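You operate a simulated robot arm through the tools that you are given. There is no shell and no other tool.

The job below is to be done with a simulated robot arm. You get a single attempt, and the scene is never put back.

Task
Test the stop: push it in, try up, free it, reset, then raise the boom to about 290 cm.

Only the result counts: the job must be done as asked and must still hold three seconds after the hand-in. Knocking over, shifting, dropping, spilling or breaking anything else fails it.

Robot
A 6-joint arm with a two-finger gripper, fixed in place. Base frame: the origin is on the floor under the middle of its stand, x ahead of it, y to its left, z up. Readings come in mm, rad, newtons and seconds.
It reaches about 1038 mm from its shoulder. Its first joint turns from -2.897 to 2.897 rad. Payload 1.71 kg.
The TCP is the grasp point between the finger pads, 20 mm short of the fingertips. In the tool frame z runs along the fingers and y along their closing line. The gripper opens to 96 mm; its body begins 113 mm behind the TCP.
Orientation is that of the tool frame in the base frame, as a unit quaternion [w, x, y, z]. With the fingers straight down and closing along the base's y, the tool's x points along the base's -x, its y along +y and its z along -z.

Tools
- The arm moves only by the tool arm_command. Its arguments are lists of equal length, an entry for each row: "dr": the turn, a rotation vector about the tool's x, y, z in rad, a list of three; "offset": the shift along the tool's x, y, z in mm, a list of three; "claw": the finger opening in mm, from 0 to 96. In form: {"dr": [[rx, ry, rz], ...], "offset": [[x, y, z], ...], "claw": [claw, ...]}. A call has 1 to 20 rows; each row shifts and turns the commanded pose from where the row before left it, along the tool's axes as they then stand. Each row takes 0.2 s and may step no farther than 50 mm and 0.15 rad from the row before; otherwise, or with a gripper value out of range, the whole call is refused. Where a pose cannot be reached the arm comes as near as it can. A force on the tool above 80 N (or 10 N above the force at the start of the call, whichever is more), or a blocked arm, ends the call early, and 0.2 s more pass. Each finger travels about 45 mm/s and halts on what it meets, pressing with about 33 N; the grip force reading is that of the motor and also rises with nothing between the fingers. The clock runs only during rows and for 0.2 s after the last one: add rows that do not move to give the fingers time. It gives the time, the measured TCP pose, the force on the tool (base axes), the opening and the grip force at its end, in the units of the frame above (readings bear some noise), with the torque about the TCP (base axes, N m) and any sound that the robot's microphone picked up.
- Cameras (640 x 400 px; columns grow to the right, rows downward): "scene" is fixed at [49.2, 500.9, 1565.5]; the picture's right is [0.26, -0.96, 0.00], its down [-0.48, -0.13, -0.87] and it looks along [0.84, 0.23, -0.50] (base axes); focal length 328 px, centre (320, 200). "wrist" rides on the gripper at [66, 14, -145] in the tool frame; the picture's right is [-0.21, 0.98, 0.00], its down [-0.88, -0.18, -0.45] and it looks along [-0.44, -0.09, 0.90] (tool axes); focal length 275 px, centre (320, 200). There is no depth. A picture from a camera that has moved, and an enlarged one, comes with that camera's place and axes in the base frame and with its lens.
- get_image(camera): a new picture of that camera. No time passes.
- slide_trunk(by): moves the trunk up (or, below 0, down) by that many mm; the arm rides with it, the base frame stays. It gives what a move gives, with no picture.
- zoom(camera, box): a new picture of the part [left, top, right, bottom] of that camera's present view, enlarged. No time passes.
- finish_job(): hands the job in; it is judged then, once.

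Places have to be worked out from the pictures, the camera data and where the tool is seen. Open the gripper and draw the arm clear of the work before you hand the job in, unless the task says otherwise.

The tools are called as name(argument=value, ...) on one line, values as JSON. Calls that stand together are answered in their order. arm_command: Moves the arm, as the interface text tells. Its arguments: {"type":"object","properties":{"dr":{"type":"array"},"offset":{"type":"array"},"claw":{"type":"array"}},"required":["dr","offset","claw"]} The other tools are called the same way: slide_trunk (by) moves the trunk up or down; get_image (camera) takes a picture; zoom (camera, box) takes an enlarged picture of a part of a camera's view; finish_job () hands the job in.

At the start:

```text
clock: 0.0
eef_pos: [373.3, 648.0, 1324.1]
orientation: [-0.001, -0.001, 1.0, 0.0]
contact_force: [0.6, -0.9, 0.8]
wrist_torque: [0.02, -0.02, 0.02]
width: 95.8
gripper_force: 0.0
trunk travel left (down, up): [-275.0, 115.0]
```

scene: 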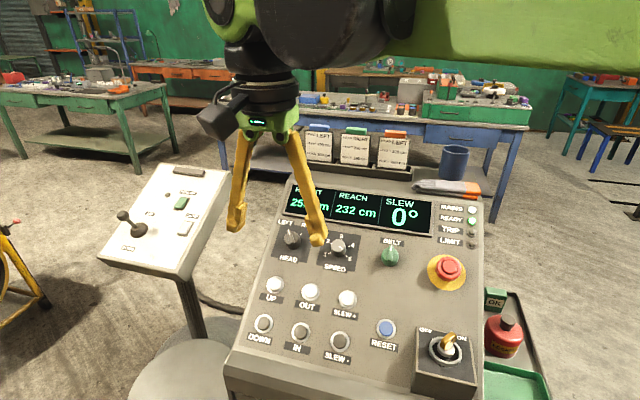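
wrist: 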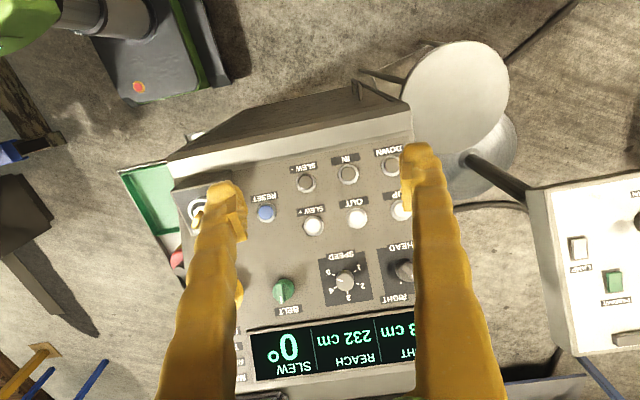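

I start by looking closely at the panel, the display and the cards behind the console before moving anything.

zoom(camera="scene", box=[220, 170, 500, 400])

zoom(camera="scene", box=[290, 110, 430, 190])

zoom(camera="scene", box=[280, 170, 500, 290])

zoom(camera="wrist", box=[160, 120, 440, 400])

zoom(camera="scene", box=[90, 150, 240, 290])

```text
1.74 times, centred on (360, 285) of scene
camera zoom: at [49.2, 500.9, 1565.5], right [0.26, -0.96, 0.0], down [-0.48, -0.13, -0.87], along [0.84, 0.23, -0.5], focal length 571 px, centre (250, 52)
```

zoom: 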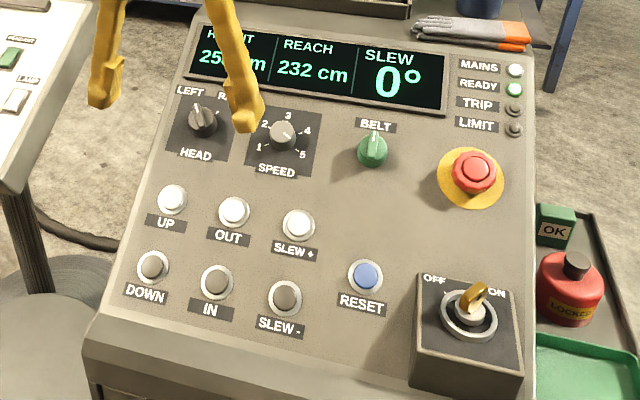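

```text
4.57 times, centred on (360, 150) of scene
camera zoom: at [49.2, 500.9, 1565.5], right [0.26, -0.96, 0.0], down [-0.48, -0.13, -0.87], along [0.84, 0.23, -0.5], focal length 1501 px, centre (137, 429)
```

zoom: 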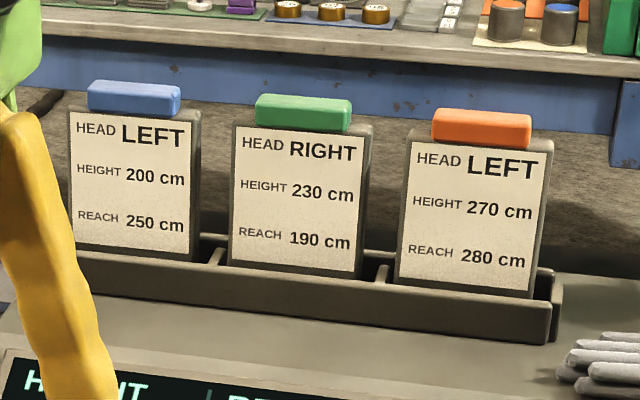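

```text
2.91 times, centred on (390, 230) of scene
camera zoom: at [49.2, 500.9, 1565.5], right [0.26, -0.96, 0.0], down [-0.48, -0.13, -0.87], along [0.84, 0.23, -0.5], focal length 955 px, centre (116, 113)
```

zoom: 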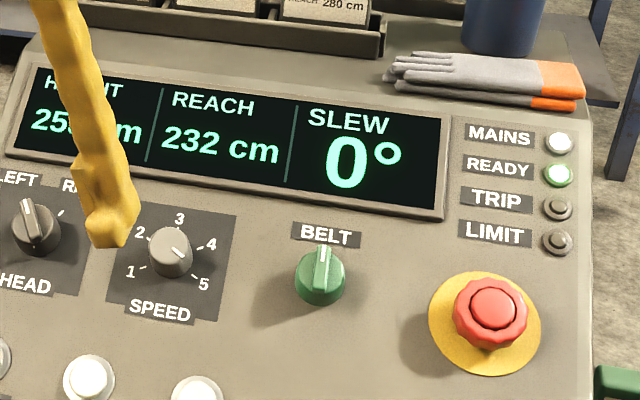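

```text
1.43 times, centred on (300, 260) of wrist
camera zoom: at [309.9, 661.8, 1471.1], right [0.21, 0.98, 0.0], down [0.88, -0.18, 0.44], along [0.43, -0.09, -0.9], focal length 393 px, centre (349, 114)
```

zoom: 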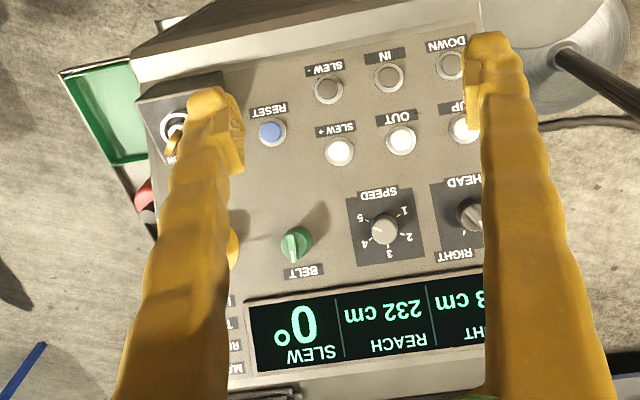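

```text
2.86 times, centred on (165, 220) of scene
camera zoom: at [49.2, 500.9, 1565.5], right [0.26, -0.96, 0.0], down [-0.48, -0.13, -0.87], along [0.84, 0.23, -0.5], focal length 938 px, centre (763, 143)
```

zoom: 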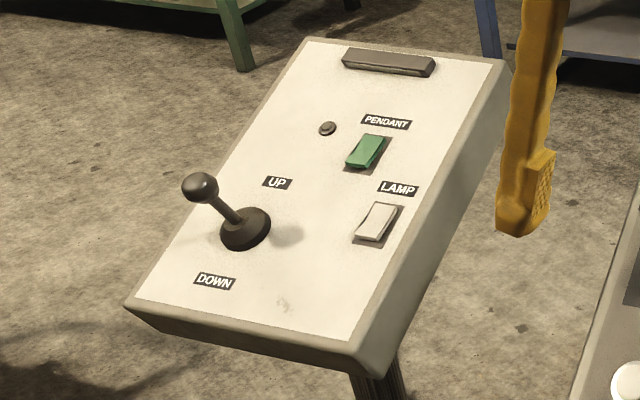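

The panel is a sloped console tilted about 30° toward the robot. I put RESET near (563, 491, 954), UP near (600, 765, 970) and the red stop near (685, 370, 1055). I move above the stop and tilt the tool square to the panel for a closer look.

arm_command(dr=[[0, 0, 0], [0, 0, 0], [0, 0, 0], [0, 0, 0], [0, 0, 0], [0, 0, 0], [0, 0, 0], [0, 0, 0], [0, 0, 0], [0, -0.131, 0], [0, -0.131, 0], [0, -0.131, 0], [0, -0.131, 0], [0, 0, 0]], offset=[[-23.3, -30.9, 10.5], [-23.3, -30.9, 10.5], [-23.3, -30.9, 10.5], [-23.3, -30.9, 10.5], [-23.3, -30.9, 10.5], [-23.3, -30.9, 10.5], [-23.3, -30.9, 10.5], [-23.3, -30.9, 10.5], [-23.3, -30.9, 10.5], [0, 0, 0], [0, 0, 0], [0, 0, 0], [0, 0, 0], [0, 0, 0]], claw=[96, 96, 96, 96, 96, 96, 96, 96, 96, 96, 96, 96, 96, 96])

```text
clock: 3.0
eef_pos: [565.1, 370.5, 1239.4]
orientation: [0.267, 0.0, 0.964, 0.001]
contact_force: [-0.4, -0.4, 0.2]
wrist_torque: [-0.01, -0.04, 0.01]
width: 95.8
gripper_force: 0.1
trunk travel left (down, up): [-275.0, 115.0]
```

The tool is tilted about 31° and stands slightly short of where I commanded it. I take new pictures from both cameras.

get_image(camera="wrist")

get_image(camera="scene")

```text
taken
camera wrist: at [436.0, 384.0, 1329.9], right [0.18, 0.98, 0.11], down [0.52, -0.18, 0.83], along [0.83, -0.09, -0.54], focal length 275 px, centre (320, 200)
```

wrist: 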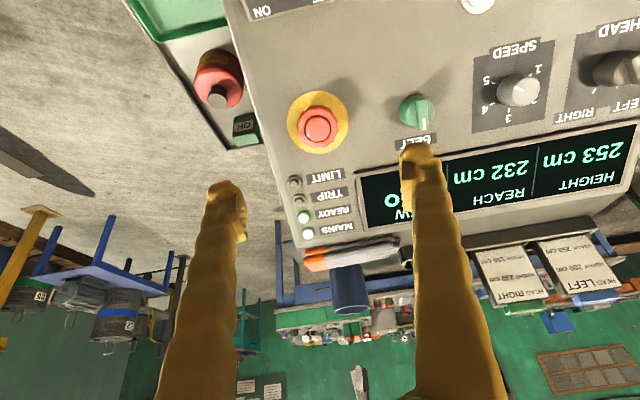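

```text
taken
```

scene: 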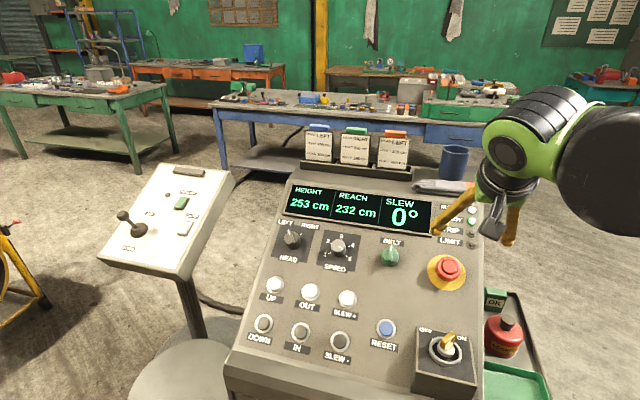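

The stop's cap triangulates to about (700, 367, 1041). I zoom both views to refine the panel plane and to look for markings on the stop.

zoom(camera="wrist", box=[240, 60, 440, 260])

zoom(camera="scene", box=[400, 180, 500, 300])

zoom(camera="scene", box=[220, 210, 420, 380])

zoom(camera="wrist", box=[440, 0, 640, 130])

zoom(camera="scene", box=[400, 270, 560, 400])

```text
2.00 times, centred on (340, 160) of wrist
camera zoom: at [436.0, 384.0, 1329.9], right [0.18, 0.98, 0.11], down [0.52, -0.18, 0.83], along [0.83, -0.09, -0.54], focal length 551 px, centre (280, 280)
```

zoom: 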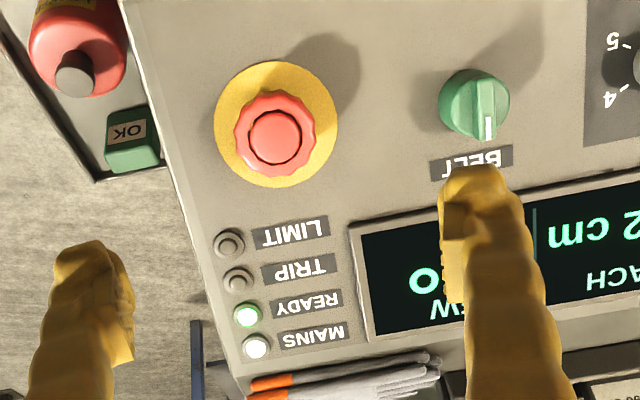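

```text
3.33 times, centred on (450, 240) of scene
camera zoom: at [49.2, 500.9, 1565.5], right [0.26, -0.96, 0.0], down [-0.48, -0.13, -0.87], along [0.84, 0.23, -0.5], focal length 1094 px, centre (-113, 67)
```

zoom: 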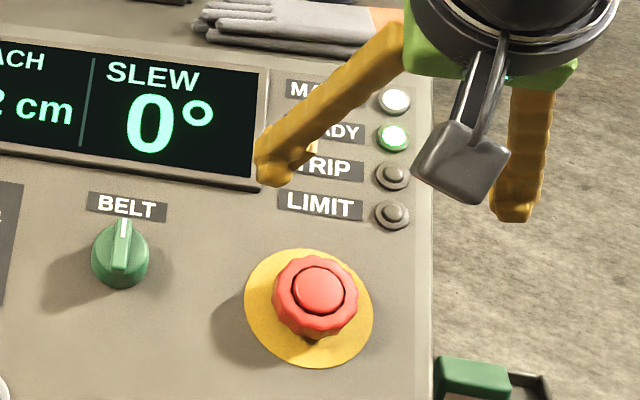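

```text
2.35 times, centred on (320, 295) of scene
camera zoom: at [49.2, 500.9, 1565.5], right [0.26, -0.96, 0.0], down [-0.48, -0.13, -0.87], along [0.84, 0.23, -0.5], focal length 772 px, centre (320, -24)
```

zoom: 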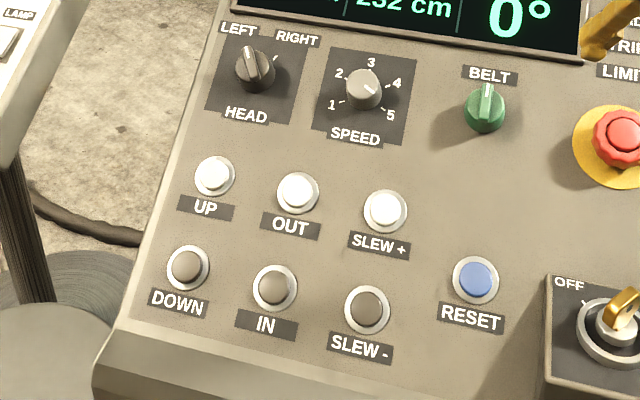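

```text
3.08 times, centred on (540, 65) of wrist
camera zoom: at [436.0, 384.0, 1329.9], right [0.18, 0.98, 0.11], down [0.52, -0.18, 0.83], along [0.83, -0.09, -0.54], focal length 847 px, centre (-357, 615)
```

zoom: 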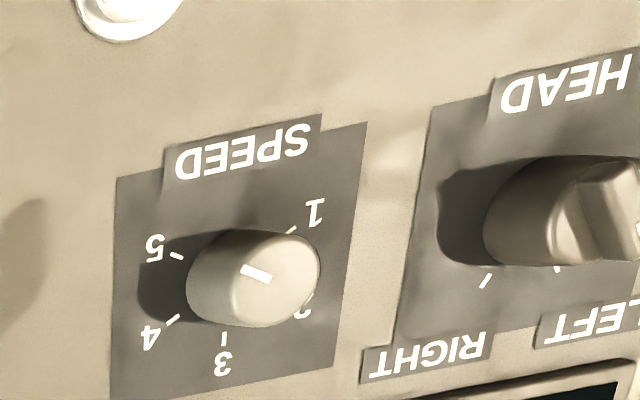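

```text
3.08 times, centred on (480, 335) of scene
camera zoom: at [49.2, 500.9, 1565.5], right [0.26, -0.96, 0.0], down [-0.48, -0.13, -0.87], along [0.84, 0.23, -0.5], focal length 1010 px, centre (-172, -215)
```

zoom: 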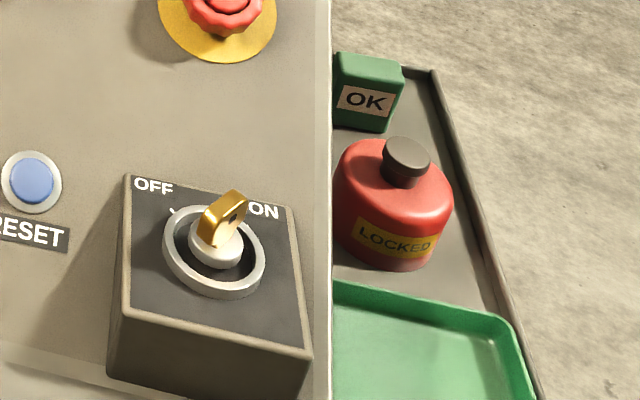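

Refined estimates put the panel tilt near 30° with its rows along base y, and the stop's cap centre near (691, 364, 1050). I close the fingers in place and check how the pose settles.

arm_command(dr=[[0, 0, 0], [0, 0, 0], [0, 0, 0], [0, 0, 0], [0, 0, 0], [0, 0, 0]], offset=[[0, 0, 0], [0, 0, 0], [0, 0, 0], [0, 0, 0], [0, 0, 0], [0, 0, 0]], claw=[0, 0, 0, 0, 0, 0])

get_image(camera="wrist")

```text
clock: 4.4
eef_pos: [565.5, 370.3, 1237.2]
orientation: [0.266, 0.0, 0.964, 0.0]
contact_force: [-0.6, 0.1, -0.6]
wrist_torque: [0.0, -0.03, -0.01]
width: 0.0
gripper_force: 21.9
trunk travel left (down, up): [-275.0, 115.0]
```

```text
taken
camera wrist: at [436.5, 384.1, 1329.8], right [0.18, 0.98, 0.11], down [0.52, -0.19, 0.83], along [0.83, -0.09, -0.55], focal length 275 px, centre (320, 200)
```

wrist: 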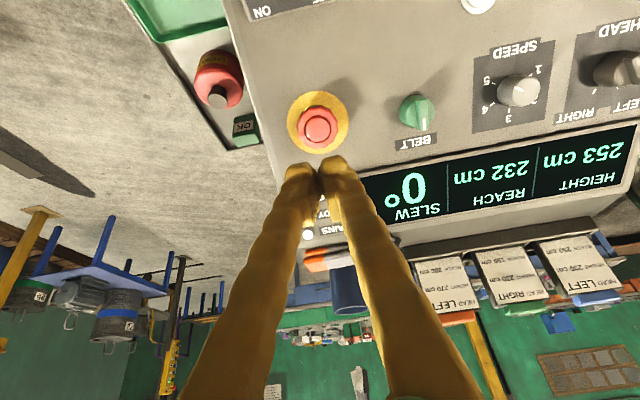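

The pose is steady at (565.5, 370.3, 1237.2), about 18 mm off my command, so I'll work from readings rather than commands. I advance most of the way toward the stop and check again.

arm_command(dr=[[0, 0, 0], [0, 0, 0], [0, 0, 0], [0, 0, 0], [0, 0, 0]], offset=[[-3, -1.6, 30], [-3, -1.6, 30], [-3, -1.6, 30], [-3, -1.5, 30], [0, 0, 0]], claw=[0, 0, 0, 0, 0])

get_image(camera="wrist")

zoom(camera="scene", box=[380, 160, 540, 300])

```text
clock: 5.6
eef_pos: [638.4, 365.0, 1139.2]
orientation: [0.265, 0.0, 0.964, 0.0]
contact_force: [0.6, 1.4, -0.2]
wrist_torque: [-0.01, 0.01, -0.04]
width: 0.0
gripper_force: 29.4
trunk travel left (down, up): [-275.0, 115.0]
```

```text
taken
camera wrist: at [508.7, 378.7, 1231.9], right [0.18, 0.98, 0.11], down [0.53, -0.18, 0.83], along [0.83, -0.09, -0.55], focal length 275 px, centre (320, 200)
```

wrist: 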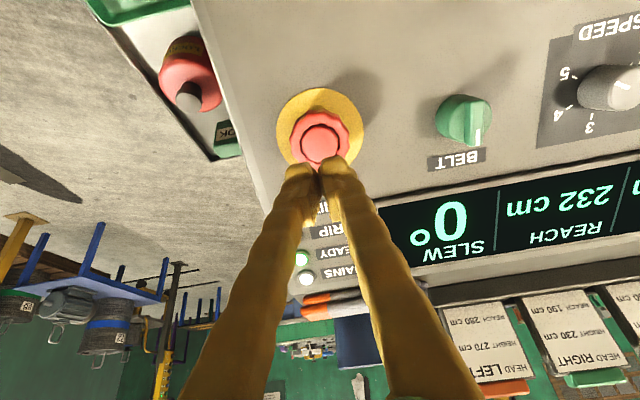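

```text
2.86 times, centred on (460, 230) of scene
camera zoom: at [49.2, 500.9, 1565.5], right [0.26, -0.96, 0.0], down [-0.48, -0.13, -0.87], along [0.84, 0.23, -0.5], focal length 938 px, centre (-80, 114)
```

zoom: 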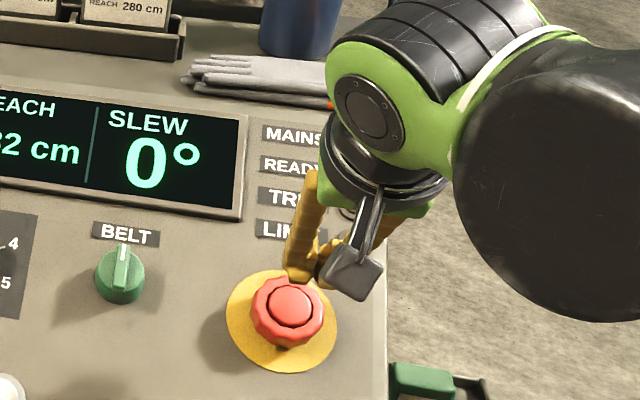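

The fingertips are lined up with the cap to within a couple of mm, with about 84 mm still to go along the tool axis. I advance, then slow to small steps to press the stop.

arm_command(dr=[[0, 0, 0], [0, 0, 0], [0, 0, 0], [0, 0, 0], [0, 0, 0], [0, 0, 0], [0, 0, 0], [0, 0, 0]], offset=[[0, 0.5, 25], [0, 0.5, 25], [0, 0, 20], [0, 0, 4], [0, 0, 4], [0, 0, 4], [0, 0, 4], [0, 0, 0]], claw=[0, 0, 0, 0, 0, 0, 0, 0])

zoom(camera="scene", box=[380, 180, 540, 300])

get_image(camera="wrist")

```text
clock: 7.4
eef_pos: [679.2, 364.9, 1071.1]
orientation: [0.268, -0.001, 0.963, 0.002]
contact_force: [-5.3, 3.9, 34.8]
wrist_torque: [0.05, -0.26, 0.05]
width: 6.1
gripper_force: 29.6
trunk travel left (down, up): [-275.0, 115.0]
```

```text
3.33 times, centred on (460, 240) of scene
camera zoom: at [49.2, 500.9, 1565.5], right [0.26, -0.96, 0.0], down [-0.48, -0.13, -0.87], along [0.84, 0.23, -0.5], focal length 1094 px, centre (-147, 67)
```

zoom: 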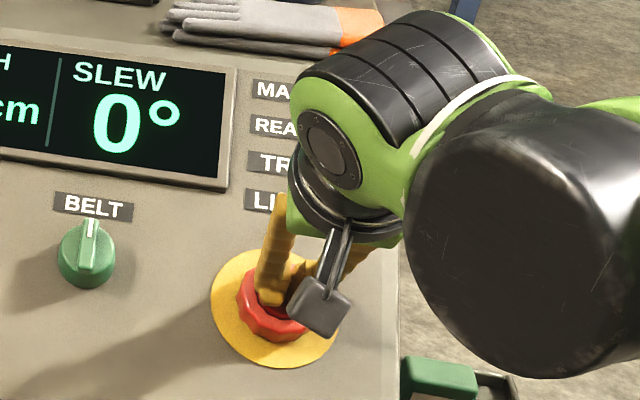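

```text
taken
camera wrist: at [549.2, 377.9, 1162.1], right [0.18, 0.98, 0.11], down [0.52, -0.18, 0.83], along [0.83, -0.09, -0.54], focal length 275 px, centre (320, 200)
```

wrist: 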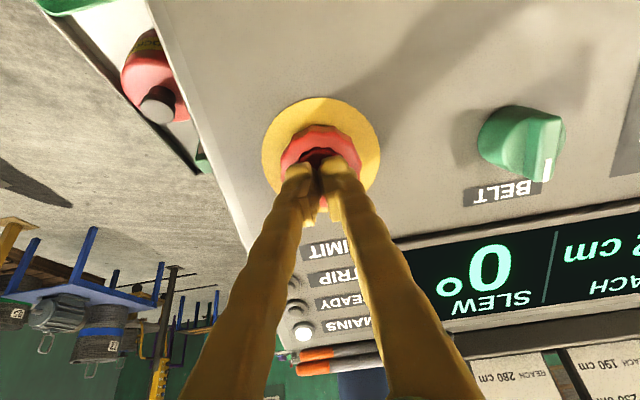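

Contact is about 35 N and the READY lamp looks dark. I zoom on the lamps and the cap to see whether it latched.

zoom(camera="wrist", box=[240, 90, 400, 350])

```text
1.54 times, centred on (320, 220) of wrist
camera zoom: at [549.2, 377.9, 1162.1], right [0.18, 0.98, 0.11], down [0.52, -0.18, 0.83], along [0.83, -0.09, -0.54], focal length 424 px, centre (320, 169)
```

zoom: 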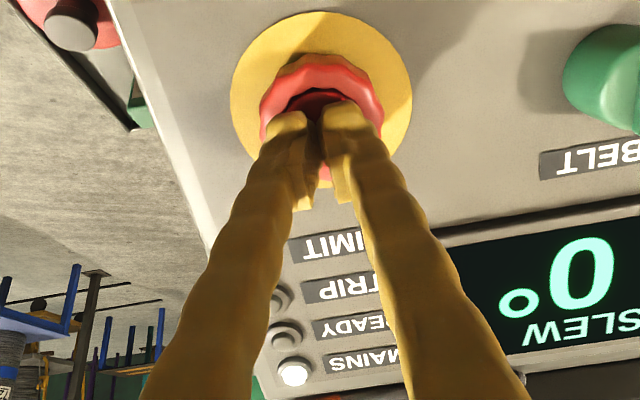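

READY has gone out while MAINS stays lit. I press a few mm more to be sure it latches, then back away and look.

arm_command(dr=[[0, 0, 0], [0, 0, 0], [0, 0, 0]], offset=[[0, 0, 2], [0, 0, 2], [0, 0, 0]], claw=[0, 0, 0])

```text
clock: 8.2
eef_pos: [676.5, 363.8, 1069.4]
orientation: [0.269, -0.001, 0.963, 0.001]
contact_force: [-12.8, -2.4, 23.0]
wrist_torque: [0.04, -0.02, -0.14]
width: 5.8
gripper_force: 29.5
trunk travel left (down, up): [-275.0, 115.0]
```

The force stayed at about 26 N along the panel normal. I back off along the tool axis and look at the stop and lamps.

arm_command(dr=[[0, 0, 0], [0, 0, 0], [0, 0, 0], [0, 0, 0], [0, 0, 0]], offset=[[0, 0, -10], [0, 0, -30], [0, 0, -40], [0, 0, -40], [0, 0, 0]], claw=[0, 0, 0, 0, 0])

zoom(camera="wrist", box=[220, 60, 420, 320])

zoom(camera="scene", box=[280, 170, 500, 300])

```text
clock: 9.4
eef_pos: [636.9, 361.5, 1163.8]
orientation: [0.262, 0.0, 0.965, 0.001]
contact_force: [2.3, -0.6, -0.3]
wrist_torque: [0.02, 0.15, 0.03]
width: 0.0
gripper_force: 29.8
trunk travel left (down, up): [-275.0, 115.0]
```

```text
1.54 times, centred on (320, 190) of wrist
camera zoom: at [508.0, 376.9, 1256.6], right [0.18, 0.98, 0.1], down [0.53, -0.19, 0.83], along [0.83, -0.09, -0.55], focal length 424 px, centre (320, 215)
```

zoom: 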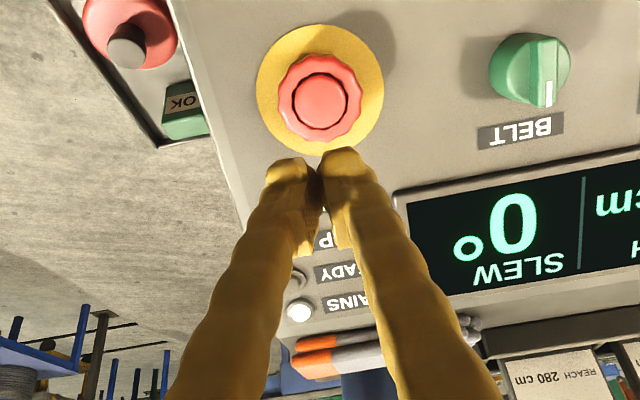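

```text
2.91 times, centred on (390, 235) of scene
camera zoom: at [49.2, 500.9, 1565.5], right [0.26, -0.96, 0.0], down [-0.48, -0.13, -0.87], along [0.84, 0.23, -0.5], focal length 955 px, centre (116, 98)
```

zoom: 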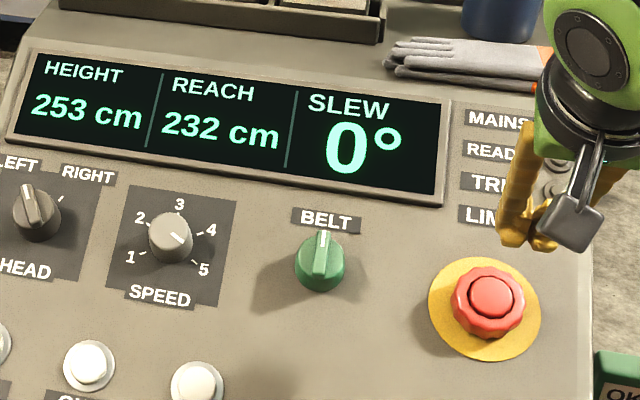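

READY stays off after release, so the stop is latched and the display still reads 253 cm. I carry the closed fingers across at a safe height to hover over the UP button.

arm_command(dr=[[0, 0, 0], [0, 0, 0], [0, 0, 0], [0, 0, 0], [0, 0, 0], [0, 0, 0], [0, 0, 0], [0, 0, 0], [0, 0, 0], [0, 0, 0], [0, 0, 0]], offset=[[12.65, 40.95, 1.1], [12.65, 40.95, 1.1], [12.65, 40.95, 1.1], [12.65, 40.95, 1.1], [12.65, 40.95, 1.1], [12.65, 40.95, 1.1], [12.65, 40.95, 1.1], [12.65, 40.95, 1.1], [12.65, 40.95, 1.1], [12.65, 40.95, 1.1], [0, 0, 0]], claw=[0, 0, 0, 0, 0, 0, 0, 0, 0, 0, 0])

get_image(camera="wrist")

get_image(camera="scene")

```text
clock: 11.8
eef_pos: [517.3, 774.8, 1095.4]
orientation: [0.265, 0.001, 0.964, 0.0]
contact_force: [0.4, 0.1, 0.1]
wrist_torque: [-0.04, -0.05, -0.04]
width: 0.0
gripper_force: 28.9
trunk travel left (down, up): [-275.0, 115.0]
```

```text
taken
camera wrist: at [388.8, 789.6, 1185.9], right [0.18, 0.98, 0.11], down [0.53, -0.18, 0.83], along [0.83, -0.09, -0.55], focal length 275 px, centre (320, 200)
```

wrist: 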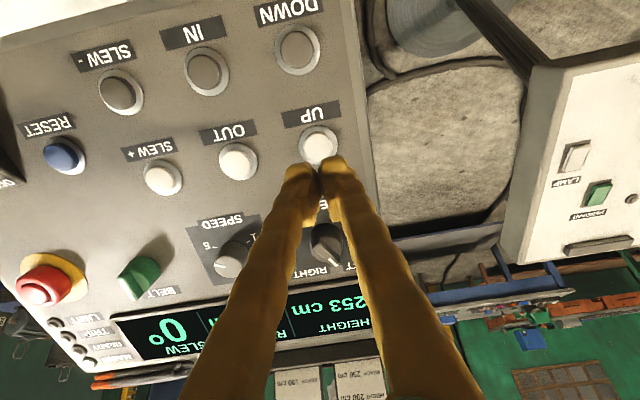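

```text
taken
```

scene: 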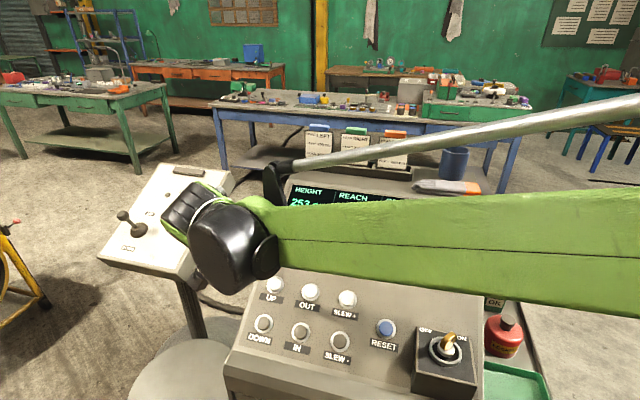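

From the wrist view the UP button lies about 16 mm upslope and 3 mm to the right of the tool axis, some 137 mm below the fingertips. I correct that and close most of the gap.

arm_command(dr=[[0, 0, 0], [0, 0, 0], [0, 0, 0], [0, 0, 0], [0, 0, 0]], offset=[[-4, -0.8, 25], [-4, -0.8, 25], [-4, -0.8, 25], [-4, -0.9, 25], [0, 0, 0]], claw=[0, 0, 0, 0, 0])

get_image(camera="wrist")

```text
clock: 13.0
eef_pos: [583.2, 771.8, 1015.6]
orientation: [0.266, 0.0, 0.964, 0.0]
contact_force: [0.4, -0.2, 0.7]
wrist_torque: [0.01, 0.04, -0.01]
width: 0.1
gripper_force: 29.9
trunk travel left (down, up): [-275.0, 115.0]
```

```text
taken
camera wrist: at [454.5, 784.7, 1107.7], right [0.18, 0.98, 0.11], down [0.53, -0.18, 0.83], along [0.83, -0.09, -0.55], focal length 275 px, centre (320, 200)
```

wrist: 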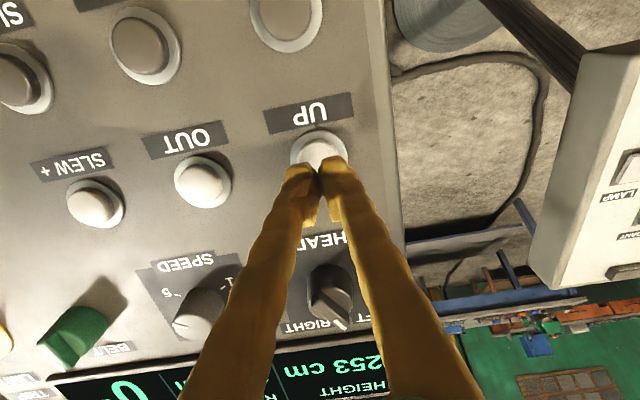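

I zoom in to measure where the button cap is relative to the fingertips.

zoom(camera="wrist", box=[260, 90, 380, 210])

zoom(camera="scene", box=[220, 230, 380, 350])

```text
3.33 times, centred on (320, 150) of wrist
camera zoom: at [454.5, 784.7, 1107.7], right [0.18, 0.98, 0.11], down [0.53, -0.18, 0.83], along [0.83, -0.09, -0.55], focal length 918 px, centre (320, 367)
```

zoom: 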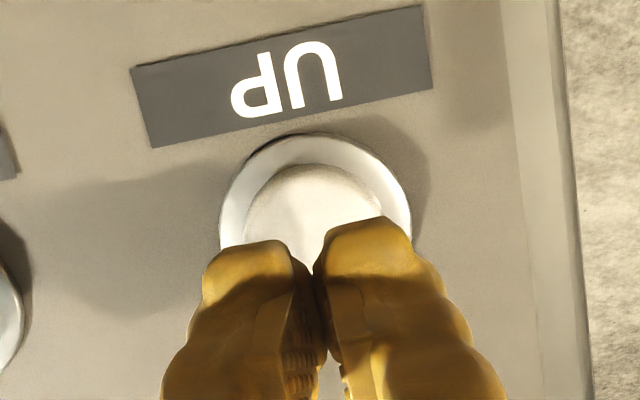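

```text
3.33 times, centred on (300, 290) of scene
camera zoom: at [49.2, 500.9, 1565.5], right [0.26, -0.96, 0.0], down [-0.48, -0.13, -0.87], along [0.84, 0.23, -0.5], focal length 1094 px, centre (387, -100)
```

zoom: 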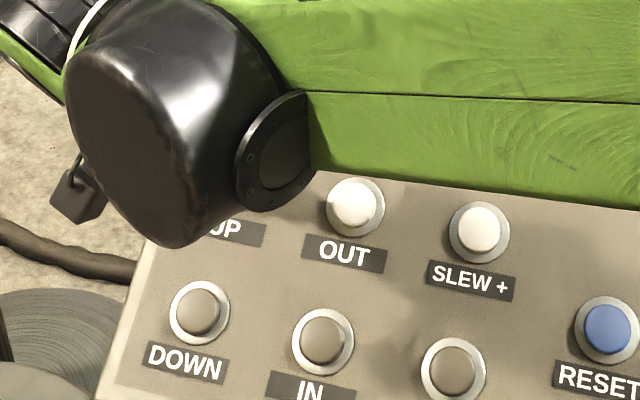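

The cap is about 32 mm wide and nearly centred under the fingertips (about 3 mm downslope), with roughly 37 mm to go. I press UP gently in small steps with the stop latched.

arm_command(dr=[[0, 0, 0], [0, 0, 0], [0, 0, 0], [0, 0, 0], [0, 0, 0], [0, 0, 0]], offset=[[1.5, -0.5, 15], [1, -0.5, 13], [0, 0, 4], [0, 0, 3], [0, 0, 3], [0, 0, 0]], claw=[0, 0, 0, 0, 0, 0])

get_image(camera="wrist")

```text
clock: 14.4
eef_pos: [594.8, 769.1, 985.0]
orientation: [0.268, 0.0, 0.963, 0.001]
contact_force: [-6.5, 5.5, 32.1]
wrist_torque: [0.04, -0.18, 0.16]
width: 5.9
gripper_force: 29.2
trunk travel left (down, up): [-275.0, 115.0]
heard: click
```

```text
taken
camera wrist: at [465.7, 782.5, 1077.0], right [0.18, 0.98, 0.11], down [0.52, -0.19, 0.83], along [0.84, -0.09, -0.54], focal length 275 px, centre (320, 200)
```

wrist: 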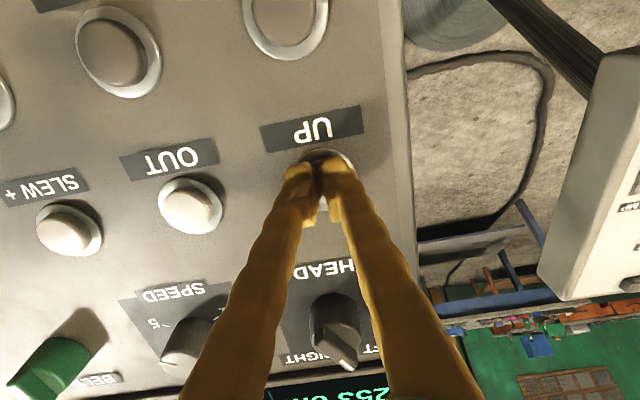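

A click came with about 32 N, so UP was pressed, and the display still shows 253 cm. I release it and back off, then check the display and lamps.

arm_command(dr=[[0, 0, 0], [0, 0, 0], [0, 0, 0], [0, 0, 0], [0, 0, 0]], offset=[[0, 0, -10], [0, 0, -25], [0, 0, -35], [0, 0, -35], [0, 0, 0]], claw=[0, 0, 0, 0, 0])

get_image(camera="wrist")

get_image(camera="scene")

```text
clock: 15.6
eef_pos: [546.8, 768.4, 1070.7]
orientation: [0.266, 0.0, 0.964, 0.001]
contact_force: [-0.2, -0.5, 0.4]
wrist_torque: [0.02, -0.03, 0.07]
width: 0.1
gripper_force: 29.1
trunk travel left (down, up): [-275.0, 115.0]
```

```text
taken
camera wrist: at [417.4, 783.2, 1163.2], right [0.18, 0.98, 0.11], down [0.52, -0.19, 0.83], along [0.83, -0.09, -0.55], focal length 275 px, centre (320, 200)
```

wrist: 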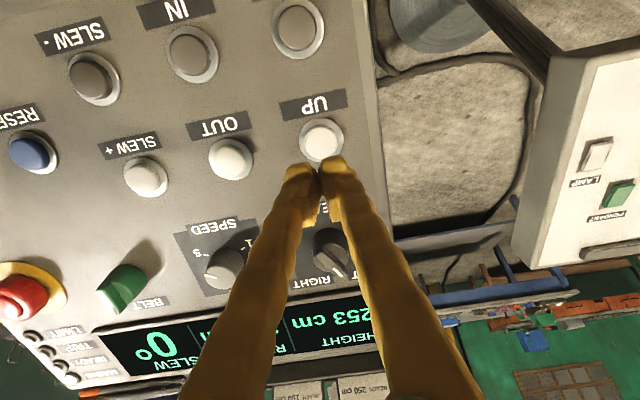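

```text
taken
```

scene: 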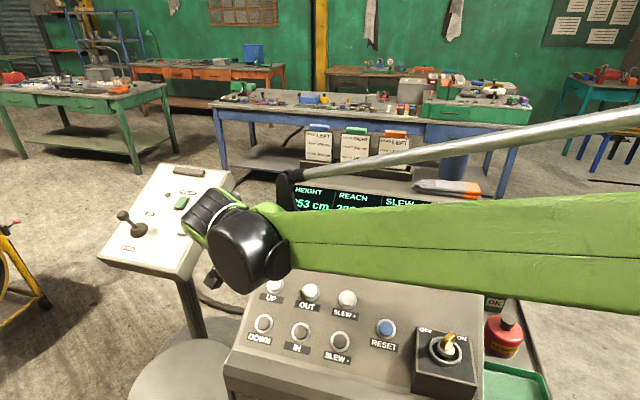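

UP had no effect: height is still 253 cm with the stop in. I return above the stop with the gripper opening on the way, ready to grip the cap.

arm_command(dr=[[0, 0, 0], [0, 0, 0], [0, 0, 0], [0, 0, 0], [0, 0, 0], [0, 0, 0], [0, 0, 0], [0, 0, 0], [0, 0, 0], [0, 0, 0], [0, 0, 0], [0, 0, 0]], offset=[[0, 0, -20], [-11.5, -40.2, 0], [-11.5, -40.2, 0], [-11.5, -40.2, 0], [-11.5, -40.2, 0], [-11.5, -40.2, 0], [-11.5, -40.2, 0], [-11.5, -40.2, 0], [-11.5, -40.2, 0], [-11.5, -40.2, 0], [-11.5, -40.2, 0], [0, 0, 0]], claw=[0, 0, 96, 96, 96, 96, 96, 96, 96, 96, 96, 96])

get_image(camera="wrist")

get_image(camera="scene")

```text
clock: 18.2
eef_pos: [635.5, 367.6, 1147.9]
orientation: [0.265, 0.0, 0.964, 0.001]
contact_force: [-0.4, 0.5, 0.8]
wrist_torque: [0.05, 0.02, 0.02]
width: 96.2
gripper_force: 0.0
trunk travel left (down, up): [-275.0, 115.0]
```

```text
taken
camera wrist: at [505.9, 381.4, 1238.9], right [0.18, 0.98, 0.11], down [0.52, -0.19, 0.83], along [0.83, -0.09, -0.55], focal length 275 px, centre (320, 200)
```

wrist: 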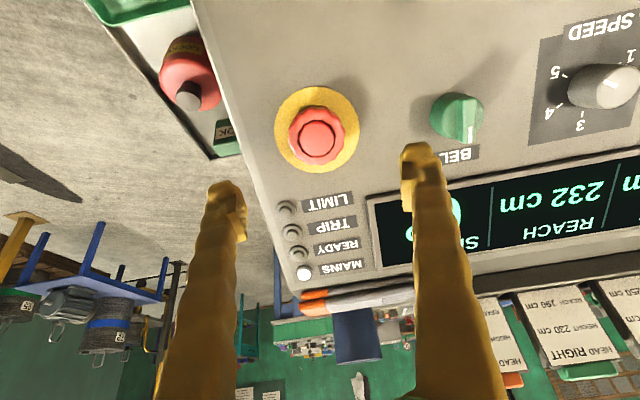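

```text
taken
```

scene: 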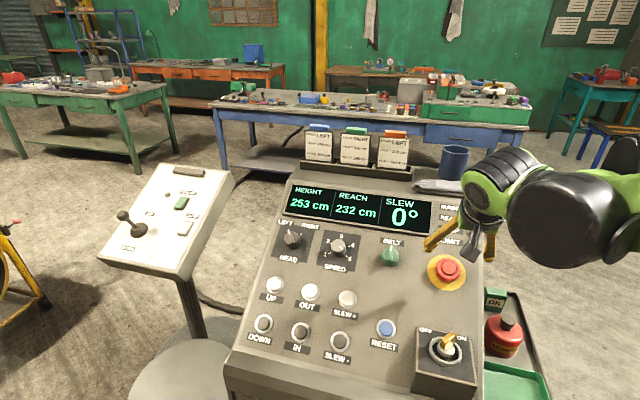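

Only MAINS is lit now. I zoom on the cap to place it accurately for the grip.

zoom(camera="wrist", box=[250, 70, 390, 210])

zoom(camera="scene", box=[410, 230, 490, 310])

```text
2.86 times, centred on (320, 140) of wrist
camera zoom: at [505.9, 381.4, 1238.9], right [0.18, 0.98, 0.11], down [0.52, -0.19, 0.83], along [0.83, -0.09, -0.55], focal length 786 px, centre (320, 371)
```

zoom: 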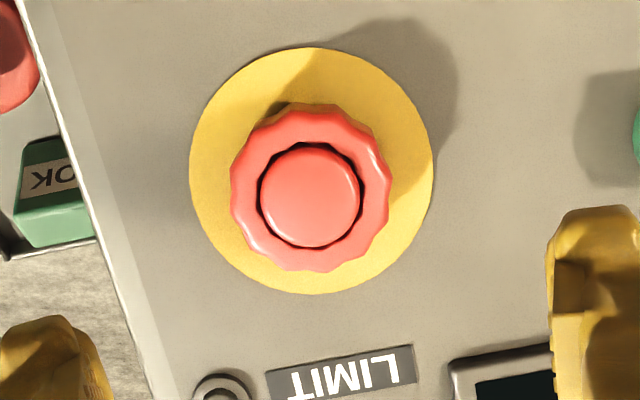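

```text
5.00 times, centred on (450, 270) of scene
camera zoom: at [49.2, 500.9, 1565.5], right [0.26, -0.96, 0.0], down [-0.48, -0.13, -0.87], along [0.84, 0.23, -0.5], focal length 1641 px, centre (-330, -150)
```

zoom: 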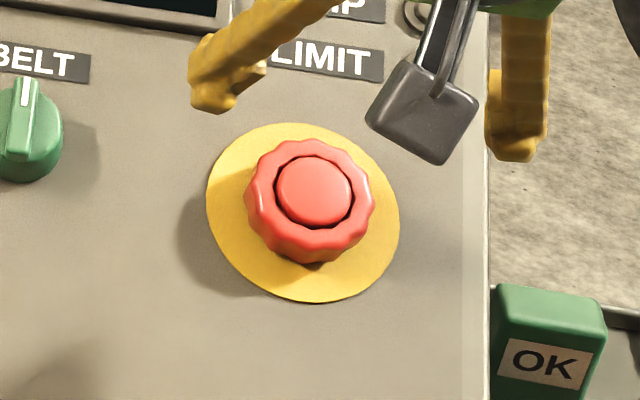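

The cap is about 52 mm across, roughly 5 mm downslope and 2 mm right of the tool axis, with its top about 108 mm ahead of the TCP. I descend with the fingers open around it, stopping short to check.

arm_command(dr=[[0, 0, 0], [0, 0, 0], [0, 0, 0], [0, 0, 0], [0, 0, 0], [0, 0, 0]], offset=[[2, -1, 25], [2, -1, 25], [1, 0, 25], [0, 0, 20], [0, 0, 10], [0, 0, 0]], claw=[96, 96, 96, 96, 96, 96])

get_image(camera="wrist")

zoom(camera="scene", box=[390, 200, 510, 310])

```text
clock: 19.6
eef_pos: [685.0, 366.0, 1054.1]
orientation: [0.266, 0.0, 0.964, -0.001]
contact_force: [0.1, -0.2, 0.2]
wrist_torque: [0.0, 0.0, -0.02]
width: 95.9
gripper_force: 0.1
trunk travel left (down, up): [-275.0, 115.0]
```

```text
taken
camera wrist: at [556.5, 380.0, 1146.0], right [0.18, 0.98, 0.11], down [0.52, -0.18, 0.83], along [0.83, -0.09, -0.55], focal length 275 px, centre (320, 200)
```

wrist: 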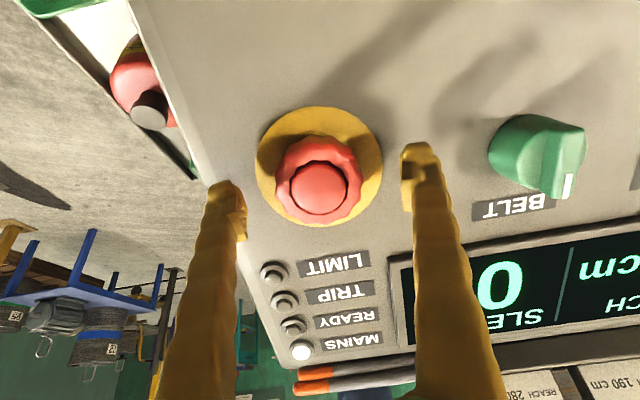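

```text
3.64 times, centred on (450, 255) of scene
camera zoom: at [49.2, 500.9, 1565.5], right [0.26, -0.96, 0.0], down [-0.48, -0.13, -0.87], along [0.84, 0.23, -0.5], focal length 1194 px, centre (-153, 0)
```

zoom: 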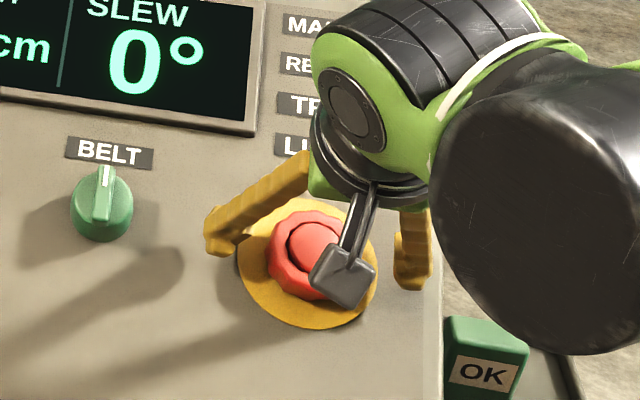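

The cap is centred between the fingers within about 1 mm, its top about 5 mm past the TCP. I go 10 mm further and close on the fluted rim.

arm_command(dr=[[0, 0, 0], [0, 0, 0], [0, 0, 0], [0, 0, 0], [0, 0, 0], [0, 0, 0], [0, 0, 0]], offset=[[0, -0.5, 5], [0, -0.5, 5], [0, 0, 0], [0, 0, 0], [0, 0, 0], [0, 0, 0], [0, 0, 0]], claw=[96, 96, 70, 50, 40, 30, 30])

get_image(camera="wrist")

```text
clock: 21.2
eef_pos: [691.2, 365.7, 1046.3]
orientation: [0.266, 0.001, 0.964, 0.0]
contact_force: [0.9, 6.7, 1.2]
wrist_torque: [0.1, 0.03, 0.04]
width: 53.3
gripper_force: 34.9
trunk travel left (down, up): [-275.0, 115.0]
```

```text
taken
camera wrist: at [561.6, 379.0, 1137.7], right [0.18, 0.98, 0.11], down [0.52, -0.18, 0.83], along [0.83, -0.09, -0.55], focal length 275 px, centre (320, 200)
```

wrist: 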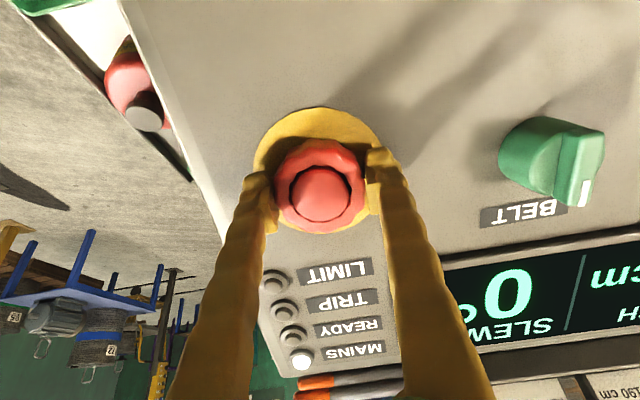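

The rim is gripped at 53 mm with 35 N. I now twist clockwise (positive about the tool's z, as seen facing the panel) in small steps to free it.

arm_command(dr=[[0, 0, 0.1], [0, 0, 0.1], [0, 0, 0.1], [0, 0, 0.1], [0, 0, 0.1], [0, 0, 0]], offset=[[0, 0, 0], [0, 0, 0], [0, 0, 0], [0, 0, 0], [0, 0, 0], [0, 0, 0]], claw=[30, 30, 30, 30, 30, 30])

get_image(camera="wrist")

```text
clock: 22.6
eef_pos: [690.6, 365.8, 1046.0]
orientation: [0.258, 0.238, 0.934, 0.066]
contact_force: [11.1, 11.9, 6.4]
wrist_torque: [-0.01, -0.05, 0.05]
width: 53.4
gripper_force: 34.7
trunk travel left (down, up): [-275.0, 115.0]
```

```text
taken
camera wrist: at [574.1, 409.0, 1145.3], right [0.56, 0.76, 0.33], down [0.36, -0.58, 0.73], along [0.75, -0.29, -0.6], focal length 275 px, centre (320, 200)
```

wrist: 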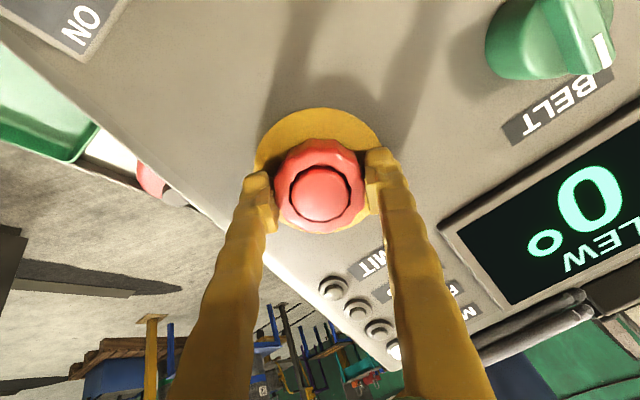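

The cap turned 0.5 rad with little resistance but does not look released yet. I continue clockwise.

arm_command(dr=[[0, 0, 0.1], [0, 0, 0.1], [0, 0, 0.1], [0, 0, 0.1], [0, 0, 0]], offset=[[0, 0, 0], [0, 0, 0], [0, 0, 0], [0, 0, 0], [0, 0, 0]], claw=[30, 30, 30, 30, 30])

get_image(camera="wrist")

```text
clock: 23.8
eef_pos: [690.2, 365.7, 1046.1]
orientation: [0.24, 0.419, 0.868, 0.116]
contact_force: [10.9, 15.0, 16.8]
wrist_torque: [0.11, -0.04, 0.09]
width: 53.6
gripper_force: 35.0
trunk travel left (down, up): [-275.0, 115.0]
```

```text
taken
camera wrist: at [592.0, 425.5, 1156.4], right [0.77, 0.45, 0.46], down [0.12, -0.8, 0.59], along [0.63, -0.4, -0.67], focal length 275 px, centre (320, 200)
```

wrist: 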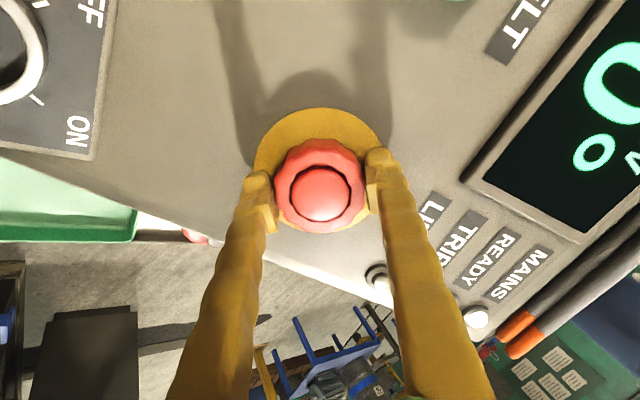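

The tool has turned 0.9 rad and the cap now pushes outward against the grip. I open the fingers and see whether it has popped out.

arm_command(dr=[[0, 0, 0], [0, 0, 0], [0, 0, 0], [0, 0, 0]], offset=[[0, 0, 0], [0, 0, 0], [0, 0, 0], [0, 0, 0]], claw=[60, 75, 85, 85])

get_image(camera="wrist")

zoom(camera="scene", box=[390, 180, 510, 310])

```text
clock: 24.8
eef_pos: [690.4, 364.0, 1046.4]
orientation: [0.24, 0.419, 0.868, 0.116]
contact_force: [0.0, -0.2, 0.5]
wrist_torque: [0.03, 0.01, 0.0]
width: 84.9
gripper_force: 0.1
trunk travel left (down, up): [-275.0, 115.0]
```

```text
taken
camera wrist: at [591.9, 424.8, 1156.4], right [0.77, 0.45, 0.46], down [0.12, -0.8, 0.59], along [0.63, -0.4, -0.67], focal length 275 px, centre (320, 200)
```

wrist: 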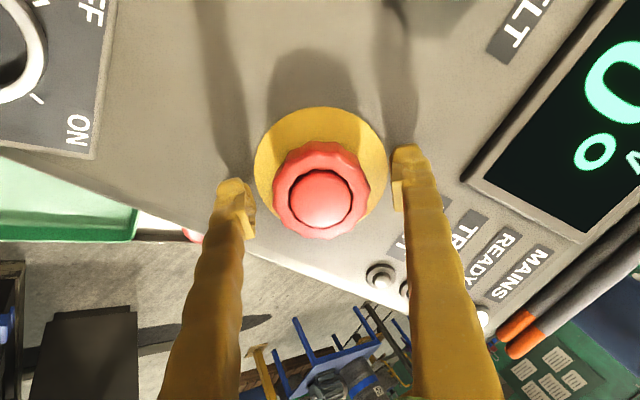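

```text
3.08 times, centred on (450, 245) of scene
camera zoom: at [49.2, 500.9, 1565.5], right [0.26, -0.96, 0.0], down [-0.48, -0.13, -0.87], along [0.84, 0.23, -0.5], focal length 1010 px, centre (-80, 62)
```

zoom: 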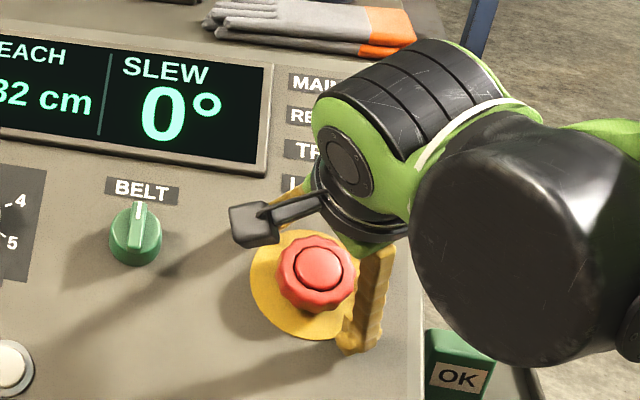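

The cap sprang several mm outward as the fingers opened, so it looks freed. I back straight off and turn the tool back, then confirm against the earlier pictures.

arm_command(dr=[[0, 0, 0], [0, 0, 0], [0, 0, 0], [0, 0, 0], [0, 0, -0.15], [0, 0, -0.15], [0, 0, -0.15], [0, 0, -0.15], [0, 0, -0.15], [0, 0, -0.15], [0, 0, 0]], offset=[[0, 0, -15], [0, 0, -25], [0, 0, -35], [0, 0, -35], [0, 0, 0], [0, 0, 0], [0, 0, 0], [0, 0, 0], [0, 0, 0], [0, 0, 0], [0, 0, 0]], claw=[96, 96, 96, 96, 96, 96, 96, 96, 96, 96, 96])

get_image(camera="wrist")

zoom(camera="scene", box=[410, 230, 490, 310])

zoom(camera="scene", box=[280, 170, 500, 290])

```text
clock: 27.2
eef_pos: [634.2, 363.6, 1140.7]
orientation: [0.265, -0.001, 0.964, 0.0]
contact_force: [-0.2, -0.2, 1.0]
wrist_torque: [-0.02, 0.0, 0.05]
width: 95.9
gripper_force: 0.0
trunk travel left (down, up): [-275.0, 115.0]
```

```text
taken
camera wrist: at [505.1, 378.2, 1232.5], right [0.18, 0.98, 0.11], down [0.53, -0.18, 0.83], along [0.83, -0.09, -0.55], focal length 275 px, centre (320, 200)
```

wrist: 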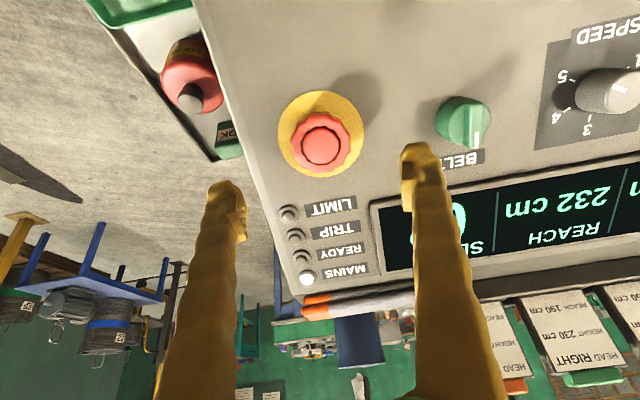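

```text
5.00 times, centred on (450, 270) of scene
camera zoom: at [49.2, 500.9, 1565.5], right [0.26, -0.96, 0.0], down [-0.48, -0.13, -0.87], along [0.84, 0.23, -0.5], focal length 1641 px, centre (-330, -150)
```

zoom: 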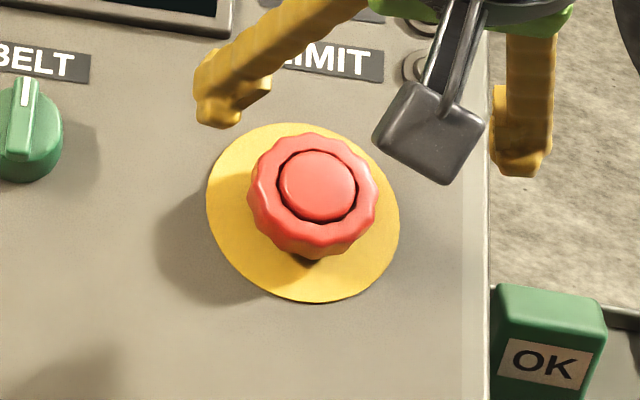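

```text
2.91 times, centred on (390, 230) of scene
camera zoom: at [49.2, 500.9, 1565.5], right [0.26, -0.96, 0.0], down [-0.48, -0.13, -0.87], along [0.84, 0.23, -0.5], focal length 955 px, centre (116, 113)
```

zoom: 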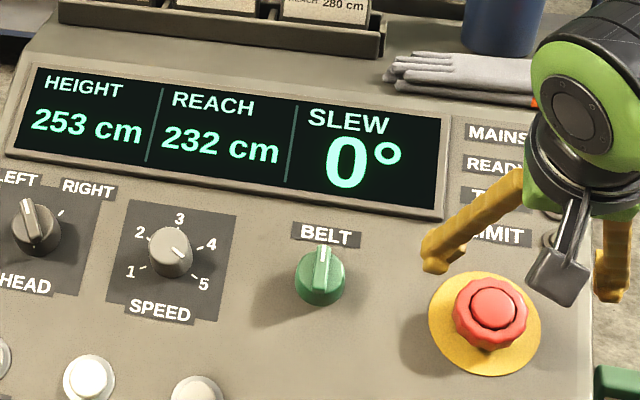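

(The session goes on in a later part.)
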